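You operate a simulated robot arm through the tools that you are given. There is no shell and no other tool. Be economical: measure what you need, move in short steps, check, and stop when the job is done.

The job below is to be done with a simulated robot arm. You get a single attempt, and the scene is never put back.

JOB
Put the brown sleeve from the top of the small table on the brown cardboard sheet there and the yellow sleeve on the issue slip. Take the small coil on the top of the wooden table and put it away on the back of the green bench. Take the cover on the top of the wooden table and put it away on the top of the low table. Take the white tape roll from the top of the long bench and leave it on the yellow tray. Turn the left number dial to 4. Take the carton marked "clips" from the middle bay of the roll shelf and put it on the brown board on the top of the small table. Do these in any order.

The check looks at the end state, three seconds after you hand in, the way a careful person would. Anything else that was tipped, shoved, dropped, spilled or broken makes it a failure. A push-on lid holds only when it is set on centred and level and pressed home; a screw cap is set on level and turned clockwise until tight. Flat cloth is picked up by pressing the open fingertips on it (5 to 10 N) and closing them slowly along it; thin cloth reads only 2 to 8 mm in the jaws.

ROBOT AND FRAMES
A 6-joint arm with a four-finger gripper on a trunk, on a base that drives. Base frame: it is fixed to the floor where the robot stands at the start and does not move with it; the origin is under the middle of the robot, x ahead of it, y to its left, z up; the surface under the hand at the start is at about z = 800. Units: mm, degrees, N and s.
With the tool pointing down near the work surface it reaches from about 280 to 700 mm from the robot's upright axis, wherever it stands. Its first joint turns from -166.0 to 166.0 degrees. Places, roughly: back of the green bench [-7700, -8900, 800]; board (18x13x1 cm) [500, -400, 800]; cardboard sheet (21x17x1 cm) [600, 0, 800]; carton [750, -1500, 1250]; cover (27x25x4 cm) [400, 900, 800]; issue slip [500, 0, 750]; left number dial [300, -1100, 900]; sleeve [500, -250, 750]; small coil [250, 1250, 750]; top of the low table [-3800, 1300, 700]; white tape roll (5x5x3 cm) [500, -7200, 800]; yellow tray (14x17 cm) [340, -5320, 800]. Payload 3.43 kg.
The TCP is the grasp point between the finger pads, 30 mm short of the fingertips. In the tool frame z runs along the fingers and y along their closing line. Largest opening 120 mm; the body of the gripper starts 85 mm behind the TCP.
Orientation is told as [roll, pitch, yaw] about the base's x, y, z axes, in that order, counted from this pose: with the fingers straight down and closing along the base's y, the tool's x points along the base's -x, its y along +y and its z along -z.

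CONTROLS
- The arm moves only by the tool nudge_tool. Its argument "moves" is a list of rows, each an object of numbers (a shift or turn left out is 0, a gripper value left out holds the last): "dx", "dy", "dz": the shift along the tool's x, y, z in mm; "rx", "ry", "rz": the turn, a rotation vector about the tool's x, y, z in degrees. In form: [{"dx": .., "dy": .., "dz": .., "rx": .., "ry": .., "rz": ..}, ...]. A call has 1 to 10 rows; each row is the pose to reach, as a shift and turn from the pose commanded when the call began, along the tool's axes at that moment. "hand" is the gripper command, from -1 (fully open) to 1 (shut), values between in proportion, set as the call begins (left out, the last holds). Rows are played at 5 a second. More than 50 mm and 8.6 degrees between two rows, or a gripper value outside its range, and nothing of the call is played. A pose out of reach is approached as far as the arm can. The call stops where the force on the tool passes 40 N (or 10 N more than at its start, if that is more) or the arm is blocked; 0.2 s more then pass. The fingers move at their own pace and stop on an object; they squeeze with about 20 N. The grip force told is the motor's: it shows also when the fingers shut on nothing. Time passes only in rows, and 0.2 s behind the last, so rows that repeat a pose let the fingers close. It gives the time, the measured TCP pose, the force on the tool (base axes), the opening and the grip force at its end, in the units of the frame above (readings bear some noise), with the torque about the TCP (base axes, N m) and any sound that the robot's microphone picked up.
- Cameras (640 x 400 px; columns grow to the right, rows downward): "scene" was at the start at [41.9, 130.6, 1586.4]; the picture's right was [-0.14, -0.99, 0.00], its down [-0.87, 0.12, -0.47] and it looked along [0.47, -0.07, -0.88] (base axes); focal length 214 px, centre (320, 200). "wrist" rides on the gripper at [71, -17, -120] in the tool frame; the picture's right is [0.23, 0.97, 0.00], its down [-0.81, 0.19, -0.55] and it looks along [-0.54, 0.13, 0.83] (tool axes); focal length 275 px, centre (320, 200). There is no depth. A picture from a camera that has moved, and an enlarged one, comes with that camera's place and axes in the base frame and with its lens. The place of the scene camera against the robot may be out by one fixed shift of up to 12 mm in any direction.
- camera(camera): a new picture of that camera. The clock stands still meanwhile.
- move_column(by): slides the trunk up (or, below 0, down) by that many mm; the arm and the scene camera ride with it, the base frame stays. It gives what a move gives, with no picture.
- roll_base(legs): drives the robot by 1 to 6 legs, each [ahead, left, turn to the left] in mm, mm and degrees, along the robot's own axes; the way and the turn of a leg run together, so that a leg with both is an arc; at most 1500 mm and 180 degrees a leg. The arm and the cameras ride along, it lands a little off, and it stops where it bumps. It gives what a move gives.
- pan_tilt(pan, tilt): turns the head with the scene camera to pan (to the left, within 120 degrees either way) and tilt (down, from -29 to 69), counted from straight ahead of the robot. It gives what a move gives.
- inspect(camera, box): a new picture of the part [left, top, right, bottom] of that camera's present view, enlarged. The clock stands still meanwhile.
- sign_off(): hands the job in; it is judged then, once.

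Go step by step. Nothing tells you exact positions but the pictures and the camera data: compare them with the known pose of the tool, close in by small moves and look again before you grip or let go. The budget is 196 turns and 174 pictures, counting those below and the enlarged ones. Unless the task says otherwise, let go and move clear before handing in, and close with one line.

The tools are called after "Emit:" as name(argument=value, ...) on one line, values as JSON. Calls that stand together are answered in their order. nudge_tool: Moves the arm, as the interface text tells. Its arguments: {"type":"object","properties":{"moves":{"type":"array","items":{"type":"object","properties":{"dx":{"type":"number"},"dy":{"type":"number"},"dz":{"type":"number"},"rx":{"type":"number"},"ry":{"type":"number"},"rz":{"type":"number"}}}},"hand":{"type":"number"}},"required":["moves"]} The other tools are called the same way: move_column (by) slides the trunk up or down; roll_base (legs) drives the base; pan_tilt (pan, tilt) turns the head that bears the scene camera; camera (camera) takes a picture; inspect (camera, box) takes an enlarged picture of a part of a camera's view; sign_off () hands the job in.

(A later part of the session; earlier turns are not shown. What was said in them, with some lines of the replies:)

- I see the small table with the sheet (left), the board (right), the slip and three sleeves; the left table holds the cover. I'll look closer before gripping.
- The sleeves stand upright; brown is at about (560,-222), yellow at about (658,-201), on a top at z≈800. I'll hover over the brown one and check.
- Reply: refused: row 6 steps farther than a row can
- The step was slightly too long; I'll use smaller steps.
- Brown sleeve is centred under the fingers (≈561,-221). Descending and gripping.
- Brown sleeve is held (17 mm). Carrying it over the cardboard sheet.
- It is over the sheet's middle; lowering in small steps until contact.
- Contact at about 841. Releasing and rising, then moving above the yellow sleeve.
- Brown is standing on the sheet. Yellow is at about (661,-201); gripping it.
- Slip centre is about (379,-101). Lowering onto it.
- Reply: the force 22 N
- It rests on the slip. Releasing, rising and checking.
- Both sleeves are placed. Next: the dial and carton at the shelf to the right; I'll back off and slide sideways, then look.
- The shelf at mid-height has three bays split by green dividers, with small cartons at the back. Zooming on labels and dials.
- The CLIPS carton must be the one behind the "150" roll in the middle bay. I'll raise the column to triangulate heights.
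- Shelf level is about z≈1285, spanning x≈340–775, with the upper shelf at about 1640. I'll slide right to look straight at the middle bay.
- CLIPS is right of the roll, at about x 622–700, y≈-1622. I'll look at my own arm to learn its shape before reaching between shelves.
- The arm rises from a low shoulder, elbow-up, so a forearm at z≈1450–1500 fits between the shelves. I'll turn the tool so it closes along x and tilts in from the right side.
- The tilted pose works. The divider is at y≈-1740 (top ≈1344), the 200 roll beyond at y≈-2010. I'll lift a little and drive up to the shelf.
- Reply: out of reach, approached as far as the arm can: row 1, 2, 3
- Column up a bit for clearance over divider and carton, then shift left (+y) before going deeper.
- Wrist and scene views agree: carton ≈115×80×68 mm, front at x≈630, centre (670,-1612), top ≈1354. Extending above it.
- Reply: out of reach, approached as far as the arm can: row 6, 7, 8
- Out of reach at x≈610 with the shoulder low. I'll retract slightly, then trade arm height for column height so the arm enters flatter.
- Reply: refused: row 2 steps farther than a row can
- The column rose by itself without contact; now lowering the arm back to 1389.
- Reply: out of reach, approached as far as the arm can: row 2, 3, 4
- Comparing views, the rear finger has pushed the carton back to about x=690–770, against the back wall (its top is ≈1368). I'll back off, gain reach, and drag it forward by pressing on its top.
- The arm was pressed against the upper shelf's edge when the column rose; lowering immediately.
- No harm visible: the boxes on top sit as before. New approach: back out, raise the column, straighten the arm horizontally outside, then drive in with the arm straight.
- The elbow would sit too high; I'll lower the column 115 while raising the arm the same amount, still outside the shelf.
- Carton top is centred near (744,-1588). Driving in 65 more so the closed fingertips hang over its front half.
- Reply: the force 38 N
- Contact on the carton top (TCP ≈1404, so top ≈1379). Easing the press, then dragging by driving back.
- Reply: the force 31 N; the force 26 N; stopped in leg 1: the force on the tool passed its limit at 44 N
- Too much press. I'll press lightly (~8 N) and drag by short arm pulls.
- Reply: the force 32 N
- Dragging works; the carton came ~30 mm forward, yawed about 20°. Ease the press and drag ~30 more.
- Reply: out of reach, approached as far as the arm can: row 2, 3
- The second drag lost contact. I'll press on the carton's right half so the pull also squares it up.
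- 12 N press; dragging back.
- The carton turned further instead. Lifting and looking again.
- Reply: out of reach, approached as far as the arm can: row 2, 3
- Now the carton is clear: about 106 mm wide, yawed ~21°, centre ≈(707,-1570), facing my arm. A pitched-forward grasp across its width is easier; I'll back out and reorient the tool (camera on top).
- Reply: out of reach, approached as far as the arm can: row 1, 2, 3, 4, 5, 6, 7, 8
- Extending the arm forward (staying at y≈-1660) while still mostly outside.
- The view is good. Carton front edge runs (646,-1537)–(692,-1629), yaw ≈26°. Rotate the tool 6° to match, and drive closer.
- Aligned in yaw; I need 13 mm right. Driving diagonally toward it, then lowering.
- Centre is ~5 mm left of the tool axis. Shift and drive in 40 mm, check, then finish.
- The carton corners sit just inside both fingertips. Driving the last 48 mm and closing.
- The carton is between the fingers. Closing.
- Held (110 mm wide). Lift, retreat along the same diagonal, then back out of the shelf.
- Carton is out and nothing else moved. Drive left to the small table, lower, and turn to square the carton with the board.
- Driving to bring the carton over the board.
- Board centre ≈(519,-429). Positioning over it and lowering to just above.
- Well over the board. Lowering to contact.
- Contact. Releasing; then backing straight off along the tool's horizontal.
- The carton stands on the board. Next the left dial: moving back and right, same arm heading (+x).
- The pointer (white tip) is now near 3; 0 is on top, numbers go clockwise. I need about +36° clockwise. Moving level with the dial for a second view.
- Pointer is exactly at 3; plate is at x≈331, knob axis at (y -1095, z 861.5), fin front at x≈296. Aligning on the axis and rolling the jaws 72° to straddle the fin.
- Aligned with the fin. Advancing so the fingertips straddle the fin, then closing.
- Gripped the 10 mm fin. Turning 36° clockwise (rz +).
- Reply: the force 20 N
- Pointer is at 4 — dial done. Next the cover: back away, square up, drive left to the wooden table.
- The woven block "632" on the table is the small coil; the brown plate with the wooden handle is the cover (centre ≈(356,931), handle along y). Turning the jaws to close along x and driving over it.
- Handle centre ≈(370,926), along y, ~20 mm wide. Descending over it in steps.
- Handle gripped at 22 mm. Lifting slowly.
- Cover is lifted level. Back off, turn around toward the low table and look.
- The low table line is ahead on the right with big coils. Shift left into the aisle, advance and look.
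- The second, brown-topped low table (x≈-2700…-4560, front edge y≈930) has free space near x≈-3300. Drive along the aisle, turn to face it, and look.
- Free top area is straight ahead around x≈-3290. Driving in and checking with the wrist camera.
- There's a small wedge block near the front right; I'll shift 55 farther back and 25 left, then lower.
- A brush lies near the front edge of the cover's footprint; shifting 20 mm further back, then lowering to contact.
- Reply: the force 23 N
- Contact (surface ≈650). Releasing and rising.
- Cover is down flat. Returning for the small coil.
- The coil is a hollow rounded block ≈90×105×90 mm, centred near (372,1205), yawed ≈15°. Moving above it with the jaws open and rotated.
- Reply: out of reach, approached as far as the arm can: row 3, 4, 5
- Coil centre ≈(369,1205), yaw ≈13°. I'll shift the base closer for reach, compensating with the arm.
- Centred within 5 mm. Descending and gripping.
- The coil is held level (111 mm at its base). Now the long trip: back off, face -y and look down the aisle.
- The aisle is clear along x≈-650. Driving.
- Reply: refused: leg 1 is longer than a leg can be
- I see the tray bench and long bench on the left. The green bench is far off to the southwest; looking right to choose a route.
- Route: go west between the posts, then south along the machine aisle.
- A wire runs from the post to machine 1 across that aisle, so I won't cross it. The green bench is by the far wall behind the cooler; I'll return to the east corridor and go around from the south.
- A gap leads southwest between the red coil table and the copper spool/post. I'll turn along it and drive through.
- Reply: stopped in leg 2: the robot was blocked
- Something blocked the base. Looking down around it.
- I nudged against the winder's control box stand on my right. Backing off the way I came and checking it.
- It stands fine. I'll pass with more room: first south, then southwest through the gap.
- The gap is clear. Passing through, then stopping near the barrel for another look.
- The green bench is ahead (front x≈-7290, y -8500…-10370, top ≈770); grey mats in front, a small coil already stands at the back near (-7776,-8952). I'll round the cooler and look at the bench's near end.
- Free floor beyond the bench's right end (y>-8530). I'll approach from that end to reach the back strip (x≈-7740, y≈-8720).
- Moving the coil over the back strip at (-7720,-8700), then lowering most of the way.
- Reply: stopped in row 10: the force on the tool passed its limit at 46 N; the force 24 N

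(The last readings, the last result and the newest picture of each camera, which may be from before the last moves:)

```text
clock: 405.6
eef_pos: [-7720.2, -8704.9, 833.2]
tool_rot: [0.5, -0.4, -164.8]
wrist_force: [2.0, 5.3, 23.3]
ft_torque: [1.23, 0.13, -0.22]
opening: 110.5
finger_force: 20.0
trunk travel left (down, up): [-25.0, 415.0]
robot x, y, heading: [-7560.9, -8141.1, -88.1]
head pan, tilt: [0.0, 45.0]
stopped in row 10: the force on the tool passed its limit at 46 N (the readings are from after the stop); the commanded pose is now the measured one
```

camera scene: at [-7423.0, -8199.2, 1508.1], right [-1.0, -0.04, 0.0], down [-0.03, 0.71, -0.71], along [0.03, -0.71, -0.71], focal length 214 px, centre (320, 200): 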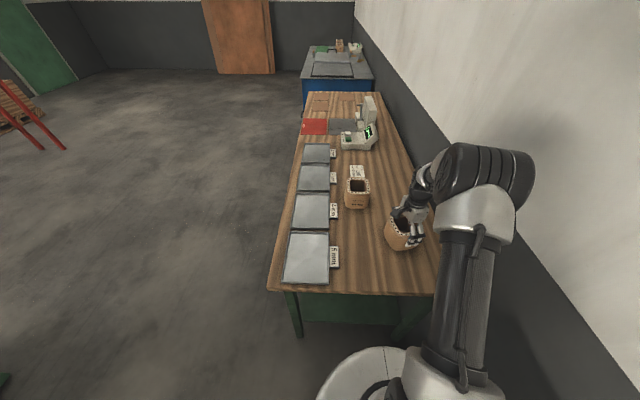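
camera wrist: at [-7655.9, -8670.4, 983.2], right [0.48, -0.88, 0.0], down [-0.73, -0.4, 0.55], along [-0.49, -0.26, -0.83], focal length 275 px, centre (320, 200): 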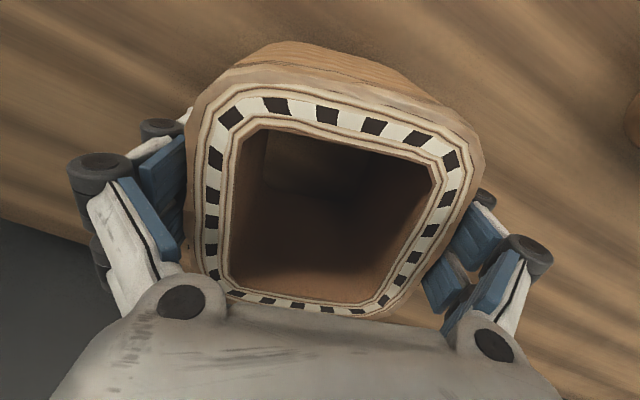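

Contact at 833. Ease off, release, rise and check.

Emit:
nudge_tool(moves=[{"dz": -2}, {"dz": -2}])

Emit:
nudge_tool(moves=[{"dz": 0}, {"dz": 0}, {"dz": 0}], hand=-1)

Emit:
nudge_tool(moves=[{"dz": -20}, {"dz": -60}, {"dz": -105}, {"dz": -150}, {"dz": -195}, {"dz": -215}, {"dz": -215}])

Emit:
camera(camera="scene")

```text
clock: 406.2
eef_pos: [-7721.4, -8705.4, 833.2]
tool_rot: [0.4, -0.4, -164.8]
wrist_force: [1.3, 7.3, 15.4]
ft_torque: [-0.28, 0.54, -0.17]
opening: 110.1
finger_force: 20.0
trunk travel left (down, up): [-25.0, 415.0]
robot x, y, heading: [-7563.0, -8144.5, -88.1]
head pan, tilt: [0.0, 45.0]
```

```text
clock: 407.0
eef_pos: [-7719.3, -8705.5, 832.7]
tool_rot: [0.4, -0.3, -164.7]
wrist_force: [0.3, 0.1, 0.0]
ft_torque: [-0.03, 0.04, -0.02]
opening: 119.8
finger_force: 0.1
trunk travel left (down, up): [-25.0, 415.0]
robot x, y, heading: [-7567.0, -8144.0, -87.8]
head pan, tilt: [0.0, 45.0]
```

```text
clock: 408.6
eef_pos: [-7721.7, -8703.8, 1046.5]
tool_rot: [0.4, -0.3, -164.8]
wrist_force: [-0.6, 0.1, -0.1]
ft_torque: [-0.02, 0.02, 0.02]
opening: 120.0
finger_force: 0.1
trunk travel left (down, up): [-25.0, 415.0]
robot x, y, heading: [-7561.5, -8143.9, -87.8]
head pan, tilt: [0.0, 45.0]
```

```text
45 pictures are left
camera scene: at [-7422.8, -8198.7, 1508.1], right [-1.0, -0.04, 0.0], down [-0.03, 0.71, -0.71], along [0.03, -0.71, -0.71], focal length 214 px, centre (320, 200)
```

scene: 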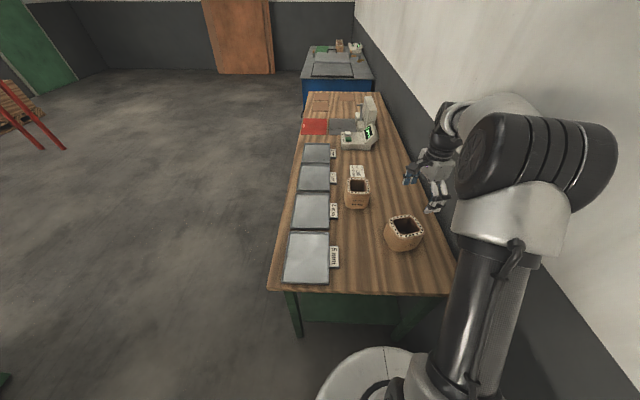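

The coil stands at the back of the bench. Recentre the arm and retrace the route backward.

Emit:
nudge_tool(moves=[{"dx": 39, "dy": 10.5}, {"dx": 78, "dy": 21}, {"dx": 116, "dy": 31.5}, {"dx": 155, "dy": 42}, {"dx": 193, "dy": 52.5}, {"dx": 232, "dy": 63}, {"dx": 232, "dy": 63}], hand=0)

Emit:
roll_base(legs=[[-30, 560, 0], [0, 0, -91], [-509, 535, 0], [-1050, 325, 0], [-1257, -652, 0]])

```text
clock: 410.2
eef_pos: [-7479.3, -8704.1, 1045.5]
tool_rot: [0.4, -0.3, -164.8]
wrist_force: [0.2, 0.7, -0.1]
ft_torque: [-0.01, 0.02, 0.04]
opening: 60.1
finger_force: 0.0
trunk travel left (down, up): [-25.0, 415.0]
robot x, y, heading: [-7569.1, -8139.2, -88.0]
head pan, tilt: [0.0, 45.0]
```

```text
clock: 432.8
eef_pos: [-4696.9, -8383.6, 1046.0]
tool_rot: [0.4, -0.3, 101.5]
wrist_force: [-0.1, -0.3, 0.3]
ft_torque: [-0.01, -0.01, -0.02]
opening: 60.2
finger_force: 0.0
trunk travel left (down, up): [-25.0, 415.0]
robot x, y, heading: [-4128.7, -8336.9, 178.4]
head pan, tilt: [0.0, 45.0]
```

Emit:
roll_base(legs=[[0, 0, 31], [-982, 121, 0], [-983, 121, 0]])

```text
clock: 444.1
eef_pos: [-2774.1, -7948.0, 1045.2]
tool_rot: [0.4, -0.3, 132.2]
wrist_force: [-0.3, 0.8, -0.4]
ft_torque: [0.02, 0.01, -0.01]
opening: 59.9
finger_force: 0.0
trunk travel left (down, up): [-25.0, 415.0]
robot x, y, heading: [-2312.2, -7613.1, -151.0]
head pan, tilt: [0.0, 45.0]
```

Emit:
roll_base(legs=[[-820, 133, 0], [-741, 66, 0], [0, 0, 151]])

Emit:
pan_tilt(pan=0, tilt=30)

Emit:
camera(camera="scene")

```text
clock: 458.4
eef_pos: [-297.9, -6954.8, 1045.2]
tool_rot: [0.4, -0.3, -75.7]
wrist_force: [-0.5, -0.2, -0.3]
ft_torque: [-0.04, 0.01, 0.04]
opening: 60.3
finger_force: 0.0
trunk travel left (down, up): [-25.0, 415.0]
robot x, y, heading: [-862.2, -7029.7, 1.3]
head pan, tilt: [0.0, 45.0]
```

```text
clock: 459.1
eef_pos: [-296.7, -6954.2, 1046.0]
tool_rot: [0.5, -0.3, -75.7]
wrist_force: [0.0, 0.5, 0.0]
ft_torque: [0.02, 0.05, -0.01]
opening: 59.9
finger_force: 0.1
trunk travel left (down, up): [-25.0, 415.0]
robot x, y, heading: [-862.0, -7031.0, 1.1]
head pan, tilt: [0.0, 30.0]
```

```text
44 pictures are left
camera scene: at [-794.9, -6888.4, 1530.6], right [0.02, -1.0, 0.0], down [-0.5, -0.01, -0.87], along [0.87, 0.02, -0.5], focal length 214 px, centre (320, 200)
```

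scene: 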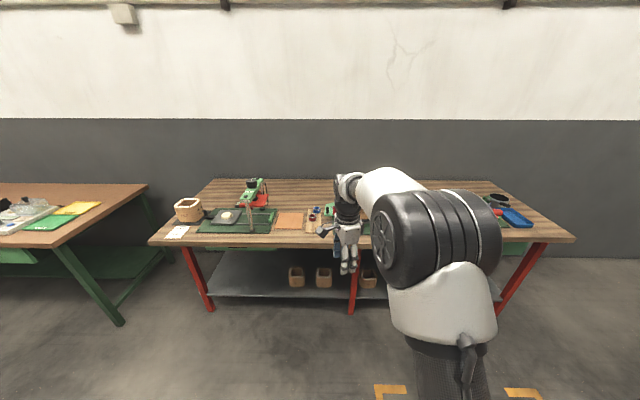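

Emit:
inspect(camera="scene", box=[150, 165, 390, 315])

Emit:
pan_tilt(pan=-35, tilt=30)

Emit:
camera(camera="scene")

```text
2.67 times, centred on (270, 240) of scene
camera zoom: at [-794.9, -6888.4, 1530.6], right [0.02, -1.0, 0.0], down [-0.5, -0.01, -0.87], along [0.87, 0.02, -0.5], focal length 572 px, centre (453, 93)
```

zoom: 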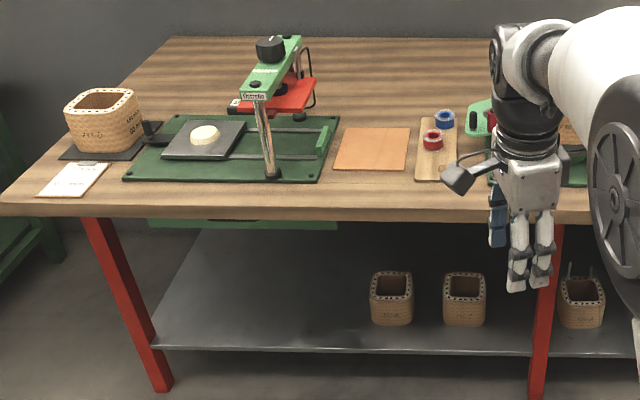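

```text
clock: 460.1
eef_pos: [-296.7, -6954.8, 1044.8]
tool_rot: [0.4, -0.3, -75.7]
wrist_force: [0.0, 0.6, 0.2]
ft_torque: [-0.01, 0.0, 0.0]
opening: 60.0
finger_force: 0.0
trunk travel left (down, up): [-25.0, 415.0]
robot x, y, heading: [-861.5, -7030.3, 0.8]
head pan, tilt: [-35.0, 30.0]
```

```text
42 pictures are left
camera scene: at [-810.1, -6940.6, 1530.7], right [-0.56, -0.83, 0.0], down [-0.42, 0.28, -0.87], along [0.72, -0.48, -0.5], focal length 214 px, centre (320, 200)
```

scene: 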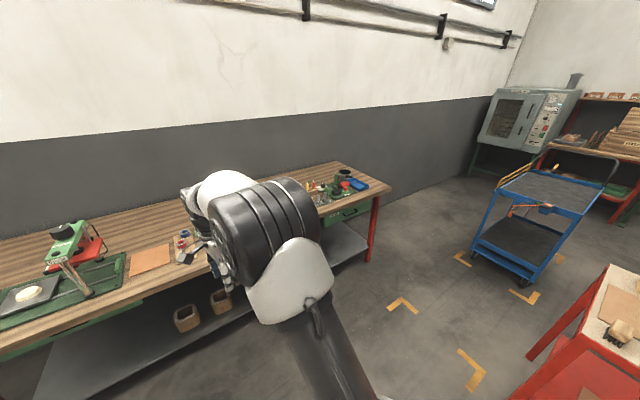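

The red and blue rolls are near (243,-6830); the white one must be hidden behind my arm. Driving closer and using the wrist camera.

Emit:
roll_base(legs=[[450, 0, -0.8]])

Emit:
camera(camera="wrist")

```text
clock: 462.8
eef_pos: [137.1, -6957.2, 1045.4]
tool_rot: [0.3, -0.2, -76.5]
wrist_force: [0.1, -0.7, 0.1]
ft_torque: [0.02, 0.07, -0.01]
opening: 59.9
finger_force: 0.0
trunk travel left (down, up): [-25.0, 415.0]
robot x, y, heading: [-427.6, -7025.9, 0.3]
head pan, tilt: [-35.0, 30.0]
```

```text
41 pictures are left
camera wrist: at [103.0, -6891.0, 1165.3], right [0.89, 0.45, 0.0], down [0.37, -0.74, 0.56], along [0.26, -0.5, -0.83], focal length 275 px, centre (320, 200)
```

wrist: 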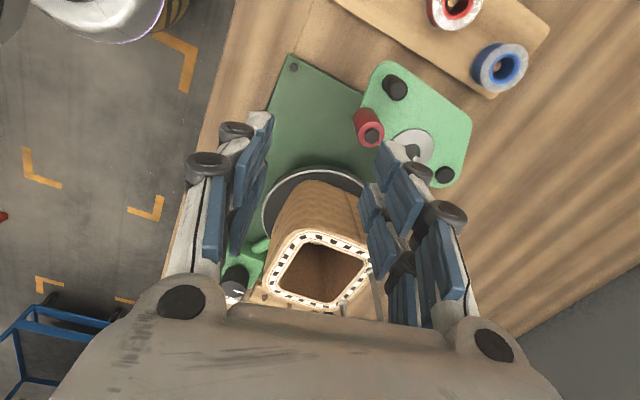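

A taping machine with a coil is under the hand. Raise the column and slide right to find the white roll.

Emit:
move_column(by=180)

Emit:
roll_base(legs=[[0, -200, 0]])

Emit:
camera(camera="wrist")

Emit:
pan_tilt(pan=5, tilt=45)

Emit:
camera(camera="scene")

```text
clock: 464.8
eef_pos: [136.0, -6956.9, 1226.3]
tool_rot: [0.3, -0.3, -76.5]
wrist_force: [0.4, -0.3, -0.1]
ft_torque: [-0.03, 0.0, 0.01]
opening: 60.0
finger_force: 0.1
trunk travel left (down, up): [-205.0, 235.0]
robot x, y, heading: [-425.3, -7022.2, 0.3]
head pan, tilt: [-35.0, 30.0]
```

```text
clock: 466.4
eef_pos: [137.9, -7158.1, 1225.4]
tool_rot: [0.4, -0.3, -76.5]
wrist_force: [-0.8, -0.2, 0.5]
ft_torque: [0.0, -0.03, 0.05]
opening: 60.2
finger_force: 0.2
trunk travel left (down, up): [-205.0, 235.0]
robot x, y, heading: [-426.0, -7223.8, 0.1]
head pan, tilt: [-35.0, 30.0]
```

```text
40 pictures are left
camera wrist: at [103.9, -7091.5, 1345.6], right [0.89, 0.45, 0.01], down [0.37, -0.74, 0.56], along [0.26, -0.5, -0.83], focal length 275 px, centre (320, 200)
```

wrist: 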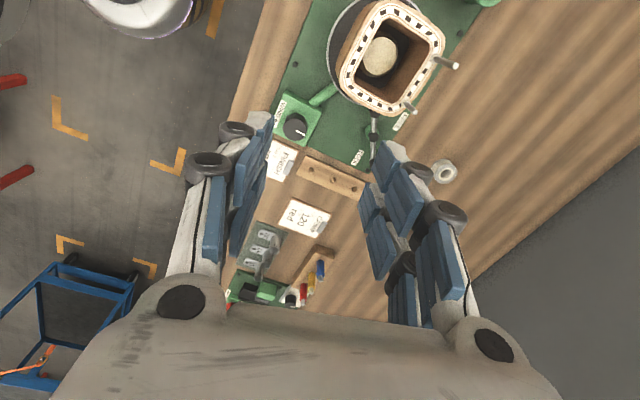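

```text
clock: 467.4
eef_pos: [137.9, -7157.0, 1224.9]
tool_rot: [0.4, -0.3, -76.5]
wrist_force: [0.0, 0.2, -0.6]
ft_torque: [-0.02, 0.03, 0.01]
opening: 60.0
finger_force: 0.0
trunk travel left (down, up): [-205.0, 235.0]
robot x, y, heading: [-423.8, -7221.0, 0.2]
head pan, tilt: [5.0, 45.0]
```

```text
39 pictures are left
camera scene: at [-368.6, -7076.5, 1688.1], right [0.09, -1.0, 0.0], down [-0.7, -0.07, -0.71], along [0.7, 0.07, -0.71], focal length 214 px, centre (320, 200)
```

scene: 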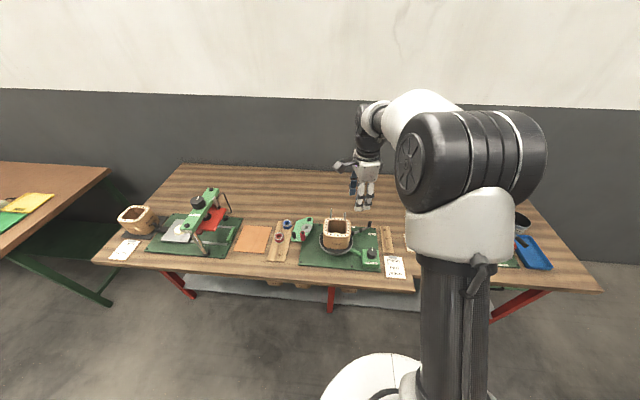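

The white roll lies at about (478,-7225), behind the other gear. Driving closer and reaching over.

Emit:
roll_base(legs=[[222, 0, 0]])

Emit:
nudge_tool(moves=[{"dx": -23, "dy": 23, "dz": 25}, {"dx": -45, "dy": 47, "dz": 50}, {"dx": -68, "dy": 70, "dz": 75}, {"dx": -90, "dy": 93, "dz": 100}, {"dx": -90, "dy": 93, "dz": 140}, {"dx": -90, "dy": 93, "dz": 180}, {"dx": -90, "dy": 93, "dz": 180}])

Emit:
camera(camera="wrist")

```text
clock: 469.1
eef_pos: [355.8, -7153.0, 1224.9]
tool_rot: [0.3, -0.3, -76.2]
wrist_force: [0.8, 0.7, -0.9]
ft_torque: [-0.01, 0.05, 0.02]
opening: 59.9
finger_force: 0.2
trunk travel left (down, up): [-205.0, 235.0]
robot x, y, heading: [-210.4, -7223.0, 0.6]
head pan, tilt: [5.0, 45.0]
```

```text
clock: 470.7
eef_pos: [467.7, -7218.1, 1049.3]
tool_rot: [0.3, -0.3, -76.2]
wrist_force: [0.3, 0.2, 0.6]
ft_torque: [0.01, 0.0, -0.01]
opening: 60.1
finger_force: 0.0
trunk travel left (down, up): [-205.0, 235.0]
robot x, y, heading: [-216.6, -7220.2, 0.7]
head pan, tilt: [5.0, 45.0]
```

```text
38 pictures are left
camera wrist: at [433.5, -7152.6, 1169.5], right [0.89, 0.46, 0.01], down [0.37, -0.74, 0.56], along [0.26, -0.5, -0.83], focal length 275 px, centre (320, 200)
```

wrist: 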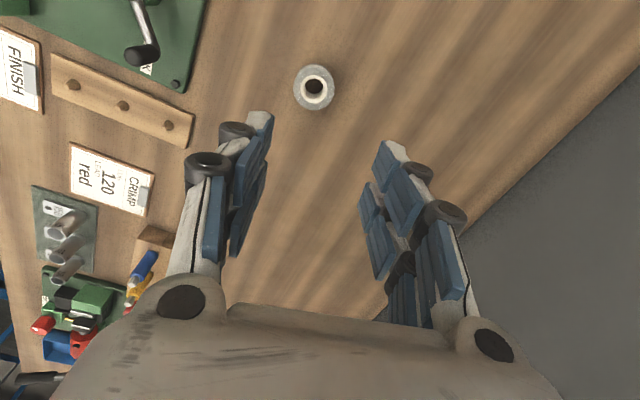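

Roll centre ≈(463,-7222). Opening wider and descending.

Emit:
nudge_tool(moves=[{"dx": -2.8, "dy": -5, "dz": 40}, {"dx": -2.8, "dy": -5, "dz": 85}, {"dx": -2.8, "dy": -5, "dz": 125}, {"dx": -2.8, "dy": -5, "dz": 150}, {"dx": -2.8, "dy": -5, "dz": 150}], hand=-0.4)

Emit:
camera(camera="wrist")

```text
clock: 471.9
eef_pos: [466.1, -7217.8, 898.7]
tool_rot: [0.4, -0.3, -76.3]
wrist_force: [0.0, 0.1, 0.0]
ft_torque: [0.01, 0.02, 0.04]
opening: 84.0
finger_force: 0.1
trunk travel left (down, up): [-205.0, 235.0]
robot x, y, heading: [-208.6, -7222.7, 0.5]
head pan, tilt: [5.0, 45.0]
```

```text
37 pictures are left
camera wrist: at [432.6, -7154.1, 1017.9], right [0.89, 0.45, 0.01], down [0.37, -0.74, 0.56], along [0.26, -0.5, -0.83], focal length 275 px, centre (320, 200)
```

wrist: 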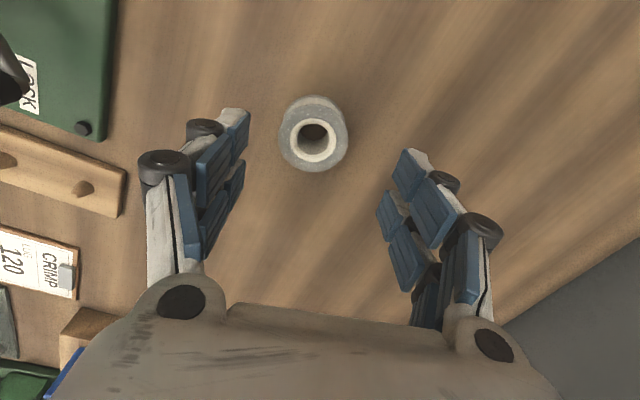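

Emit:
nudge_tool(moves=[{"dx": -3, "dy": -4.8, "dz": 30}, {"dx": -3, "dy": -4.8, "dz": 52}, {"dx": -3, "dy": -4.8, "dz": 62}, {"dx": -3, "dy": -4.8, "dz": 64}, {"dx": -3, "dy": -4.8, "dz": 64}])

Emit:
nudge_tool(moves=[{"dz": 0}, {"dz": 0}, {"dz": 0}, {"dz": 0}], hand=1)

Emit:
nudge_tool(moves=[{"dz": -20}, {"dz": -60}, {"dz": -105}, {"dz": -150}, {"dz": -195}, {"dz": -220}, {"dz": -220}])

Emit:
camera(camera="wrist")

```text
clock: 473.0
eef_pos: [461.0, -7227.4, 844.8]
tool_rot: [0.7, -0.4, -76.3]
wrist_force: [-24.2, -0.8, 46.3]
ft_torque: [-0.54, 2.68, -0.28]
opening: 81.8
finger_force: 24.7
trunk travel left (down, up): [-205.0, 235.0]
robot x, y, heading: [-205.6, -7219.5, 0.6]
head pan, tilt: [5.0, 45.0]
stopped in row 5: the force on the tool passed its limit at 43 N (the readings are from after the stop); the commanded pose is now the measured one
```

```text
clock: 473.9
eef_pos: [461.2, -7229.6, 850.6]
tool_rot: [0.7, -0.4, -76.4]
wrist_force: [-28.0, -4.3, 55.8]
ft_torque: [0.7, 2.41, 0.49]
opening: 42.5
finger_force: 27.9
trunk travel left (down, up): [-205.0, 235.0]
robot x, y, heading: [-211.2, -7223.7, 0.7]
head pan, tilt: [5.0, 45.0]
stopped in row 4: the force on the tool passed its limit at 71 N (the readings are from after the stop); the commanded pose is now the measured one
```

```text
clock: 475.5
eef_pos: [463.6, -7227.7, 1061.7]
tool_rot: [0.3, -0.3, -76.3]
wrist_force: [-0.2, -0.4, -1.1]
ft_torque: [-0.04, 0.04, 0.0]
opening: 41.3
finger_force: 20.4
trunk travel left (down, up): [-205.0, 235.0]
robot x, y, heading: [-211.8, -7223.1, 0.5]
head pan, tilt: [5.0, 45.0]
```

```text
36 pictures are left
camera wrist: at [429.9, -7162.1, 1181.8], right [0.89, 0.45, 0.01], down [0.37, -0.74, 0.56], along [0.26, -0.5, -0.83], focal length 275 px, centre (320, 200)
```

wrist: 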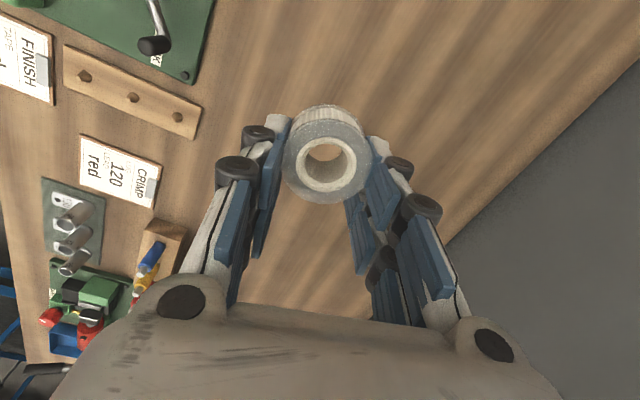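

The white roll is held (bench top is ≈815). Retract, back off, and drive left to the yellow tray near (342,-5290).

Emit:
nudge_tool(moves=[{"dx": 9, "dy": -39}, {"dx": 19, "dy": -78}, {"dx": 28, "dy": -117}, {"dx": 28, "dy": -117}])

Emit:
roll_base(legs=[[-430, 0, -0.5], [0, 1000, 0], [0, 880, 0]])

Emit:
pan_tilt(pan=10, tilt=45)

Emit:
camera(camera="scene")

```text
clock: 476.5
eef_pos: [344.1, -7224.6, 1058.5]
tool_rot: [0.4, -0.5, -76.3]
wrist_force: [1.1, 0.1, 0.1]
ft_torque: [-0.01, 0.02, 0.01]
opening: 41.6
finger_force: 19.9
trunk travel left (down, up): [-205.0, 235.0]
robot x, y, heading: [-207.6, -7221.4, 0.6]
head pan, tilt: [5.0, 45.0]
```

```text
clock: 488.3
eef_pos: [-89.0, -5325.0, 1057.5]
tool_rot: [0.4, -0.4, -76.8]
wrist_force: [0.1, 0.7, -0.6]
ft_torque: [-0.02, -0.02, 0.0]
opening: 41.3
finger_force: 20.2
trunk travel left (down, up): [-205.0, 235.0]
robot x, y, heading: [-637.2, -5315.3, 0.2]
head pan, tilt: [5.0, 45.0]
```

```text
clock: 489.0
eef_pos: [-88.7, -5327.3, 1059.5]
tool_rot: [0.5, -0.3, -76.8]
wrist_force: [0.4, 0.0, -0.8]
ft_torque: [0.03, -0.02, -0.01]
opening: 41.3
finger_force: 19.6
trunk travel left (down, up): [-205.0, 235.0]
robot x, y, heading: [-640.3, -5316.5, 0.2]
head pan, tilt: [10.0, 45.0]
```

```text
35 pictures are left
camera scene: at [-583.6, -5163.0, 1688.1], right [0.17, -0.98, 0.0], down [-0.7, -0.12, -0.71], along [0.7, 0.12, -0.71], focal length 214 px, centre (320, 200)
```

scene: 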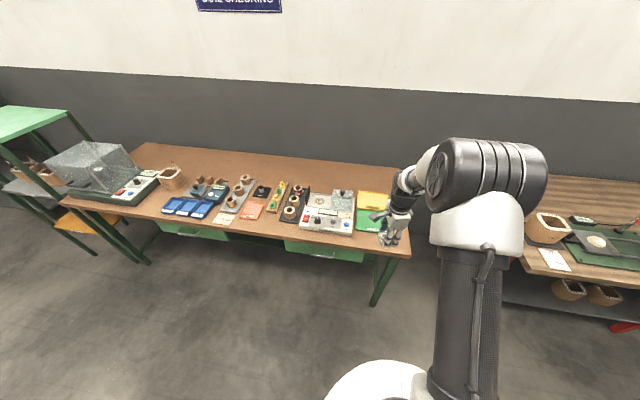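

Yellow tray centre ≈(340,-5316). Driving in and moving over it.

Emit:
roll_base(legs=[[330, 0, 0]])

Emit:
nudge_tool(moves=[{"dx": -4, "dy": 31, "dz": 20}, {"dx": -8, "dy": 62, "dz": 40}, {"dx": -12, "dy": 95, "dz": 60}, {"dx": -12, "dy": 95, "dz": 100}, {"dx": -12, "dy": 95, "dz": 100}])

Emit:
camera(camera="wrist")

Emit:
inspect(camera="scene", box=[300, 160, 540, 310])

```text
clock: 491.1
eef_pos: [230.8, -5326.7, 1057.4]
tool_rot: [0.4, -0.4, -76.8]
wrist_force: [0.4, 0.9, -0.7]
ft_torque: [-0.01, 0.01, -0.02]
opening: 41.5
finger_force: 20.4
trunk travel left (down, up): [-205.0, 235.0]
robot x, y, heading: [-320.7, -5318.9, 0.4]
head pan, tilt: [10.0, 45.0]
```

```text
clock: 492.3
eef_pos: [327.5, -5317.6, 959.9]
tool_rot: [0.5, -0.4, -76.8]
wrist_force: [-0.6, -0.5, 0.1]
ft_torque: [0.0, 0.02, -0.01]
opening: 41.6
finger_force: 20.7
trunk travel left (down, up): [-205.0, 235.0]
robot x, y, heading: [-322.8, -5317.1, 0.2]
head pan, tilt: [10.0, 45.0]
```

```text
34 pictures are left
camera wrist: at [294.1, -5250.4, 1080.0], right [0.9, 0.45, 0.01], down [0.37, -0.74, 0.56], along [0.25, -0.5, -0.83], focal length 275 px, centre (320, 200)
```

wrist: 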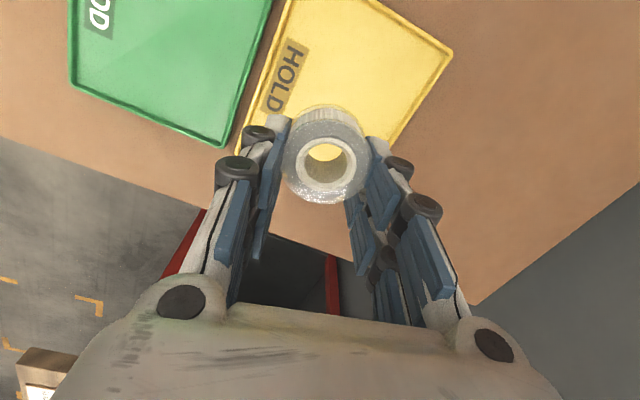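

```text
2.67 times, centred on (420, 235) of scene
camera zoom: at [-263.7, -5162.4, 1688.1], right [0.17, -0.98, 0.0], down [-0.7, -0.12, -0.71], along [0.7, 0.12, -0.71], focal length 572 px, centre (53, 107)
```

zoom: 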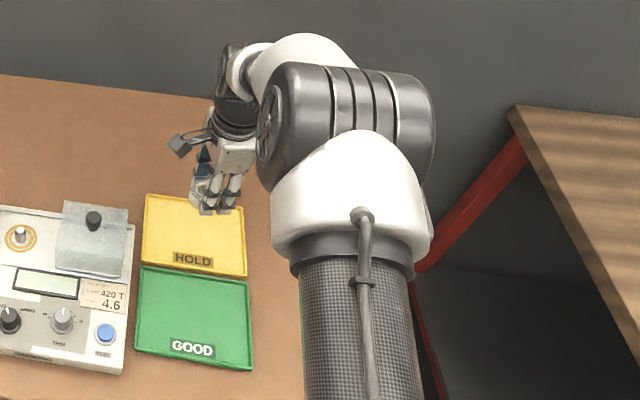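

Tray centre ≈(337,-5312). Lowering the roll onto it.

Emit:
nudge_tool(moves=[{"dx": 2.8, "dy": 9.9, "dz": 30}, {"dx": 2.8, "dy": 9.9, "dz": 65}, {"dx": 2.8, "dy": 9.9, "dz": 90}, {"dx": 2.8, "dy": 9.9, "dz": 100}, {"dx": 2.8, "dy": 9.9, "dz": 105}, {"dx": 2.8, "dy": 9.9, "dz": 109}, {"dx": 2.8, "dy": 9.9, "dz": 112}, {"dx": 2.8, "dy": 9.9, "dz": 114}])

```text
clock: 494.1
eef_pos: [336.7, -5310.1, 844.8]
tool_rot: [0.4, -0.4, -76.8]
wrist_force: [-0.9, -0.2, -1.1]
ft_torque: [-0.03, 0.0, 0.0]
opening: 41.3
finger_force: 19.6
trunk travel left (down, up): [-205.0, 235.0]
robot x, y, heading: [-324.3, -5318.5, -0.0]
head pan, tilt: [10.0, 45.0]
```

Emit:
nudge_tool(moves=[{"dz": 2}, {"dz": 4}, {"dz": 6}, {"dz": 7.5}, {"dz": 9}, {"dz": 10.5}, {"dz": 12}])

Emit:
camera(camera="wrist")

```text
clock: 495.7
eef_pos: [337.0, -5312.1, 835.3]
tool_rot: [0.5, -0.4, -76.8]
wrist_force: [-5.0, -0.4, 14.7]
ft_torque: [0.17, 0.59, 0.06]
opening: 41.6
finger_force: 20.6
trunk travel left (down, up): [-205.0, 235.0]
robot x, y, heading: [-321.2, -5313.0, 0.1]
head pan, tilt: [10.0, 45.0]
```

```text
32 pictures are left
camera wrist: at [303.1, -5245.6, 955.6], right [0.9, 0.45, 0.01], down [0.37, -0.74, 0.56], along [0.26, -0.5, -0.83], focal length 275 px, centre (320, 200)
```

wrist: 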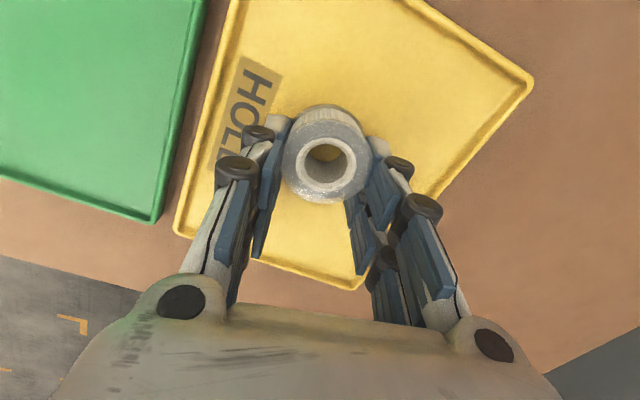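

On the tray. Releasing and rising.

Emit:
nudge_tool(moves=[{"dz": -1.5}, {"dz": -1.5}, {"dz": -1.5}, {"dz": -1.5}], hand=-0.3)

Emit:
nudge_tool(moves=[{"dz": -25}, {"dz": -70}, {"dz": -115}, {"dz": -160}, {"dz": -200}, {"dz": -200}])

Emit:
camera(camera="wrist")

```text
clock: 496.7
eef_pos: [336.3, -5311.0, 834.3]
tool_rot: [0.4, -0.3, -76.8]
wrist_force: [0.3, 0.5, 0.2]
ft_torque: [0.03, 0.02, -0.02]
opening: 78.1
finger_force: 0.1
trunk travel left (down, up): [-205.0, 235.0]
robot x, y, heading: [-320.1, -5314.9, 0.0]
head pan, tilt: [10.0, 45.0]
```

```text
clock: 498.1
eef_pos: [335.3, -5311.1, 1035.3]
tool_rot: [0.4, -0.3, -76.8]
wrist_force: [0.8, -0.3, 0.2]
ft_torque: [-0.01, 0.03, -0.01]
opening: 78.2
finger_force: 0.0
trunk travel left (down, up): [-205.0, 235.0]
robot x, y, heading: [-322.9, -5311.9, -0.2]
head pan, tilt: [10.0, 45.0]
```

```text
31 pictures are left
camera wrist: at [303.2, -5245.6, 1154.8], right [0.9, 0.45, 0.01], down [0.37, -0.74, 0.56], along [0.25, -0.5, -0.83], focal length 275 px, centre (320, 200)
```

wrist: 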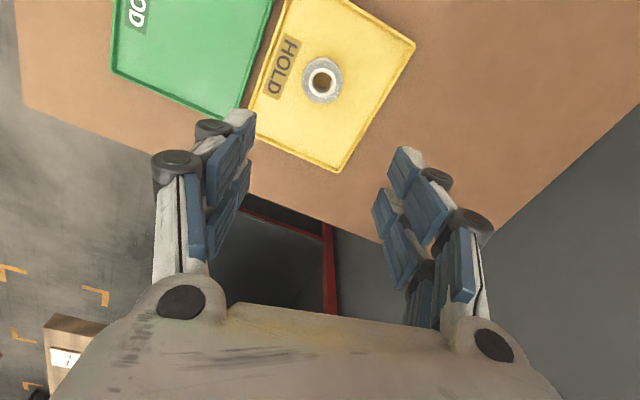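

Everything is placed: the roll sits flat on the yellow tray and the hand is clear. Handing in.

Emit:
roll_base(legs=[[-250, 0, 0]])

Emit:
sign_off()

```text
clock: 499.9
eef_pos: [89.6, -5312.6, 1035.1]
tool_rot: [0.4, -0.4, -76.8]
wrist_force: [0.1, 1.2, 0.3]
ft_torque: [-0.04, -0.01, -0.03]
opening: 78.0
finger_force: 0.0
trunk travel left (down, up): [-205.0, 235.0]
robot x, y, heading: [-570.0, -5318.3, 0.2]
head pan, tilt: [10.0, 45.0]
```

```text
The job is handed in.
```

All seven items are done and handed in, but on the way to the green bench the base bumped the winder's control box stand, which still stood upright when I backed off, and I did not check whether it had shifted; the arm also pressed briefly on the roll shelf's upper edge, and the boxes there sat as before.
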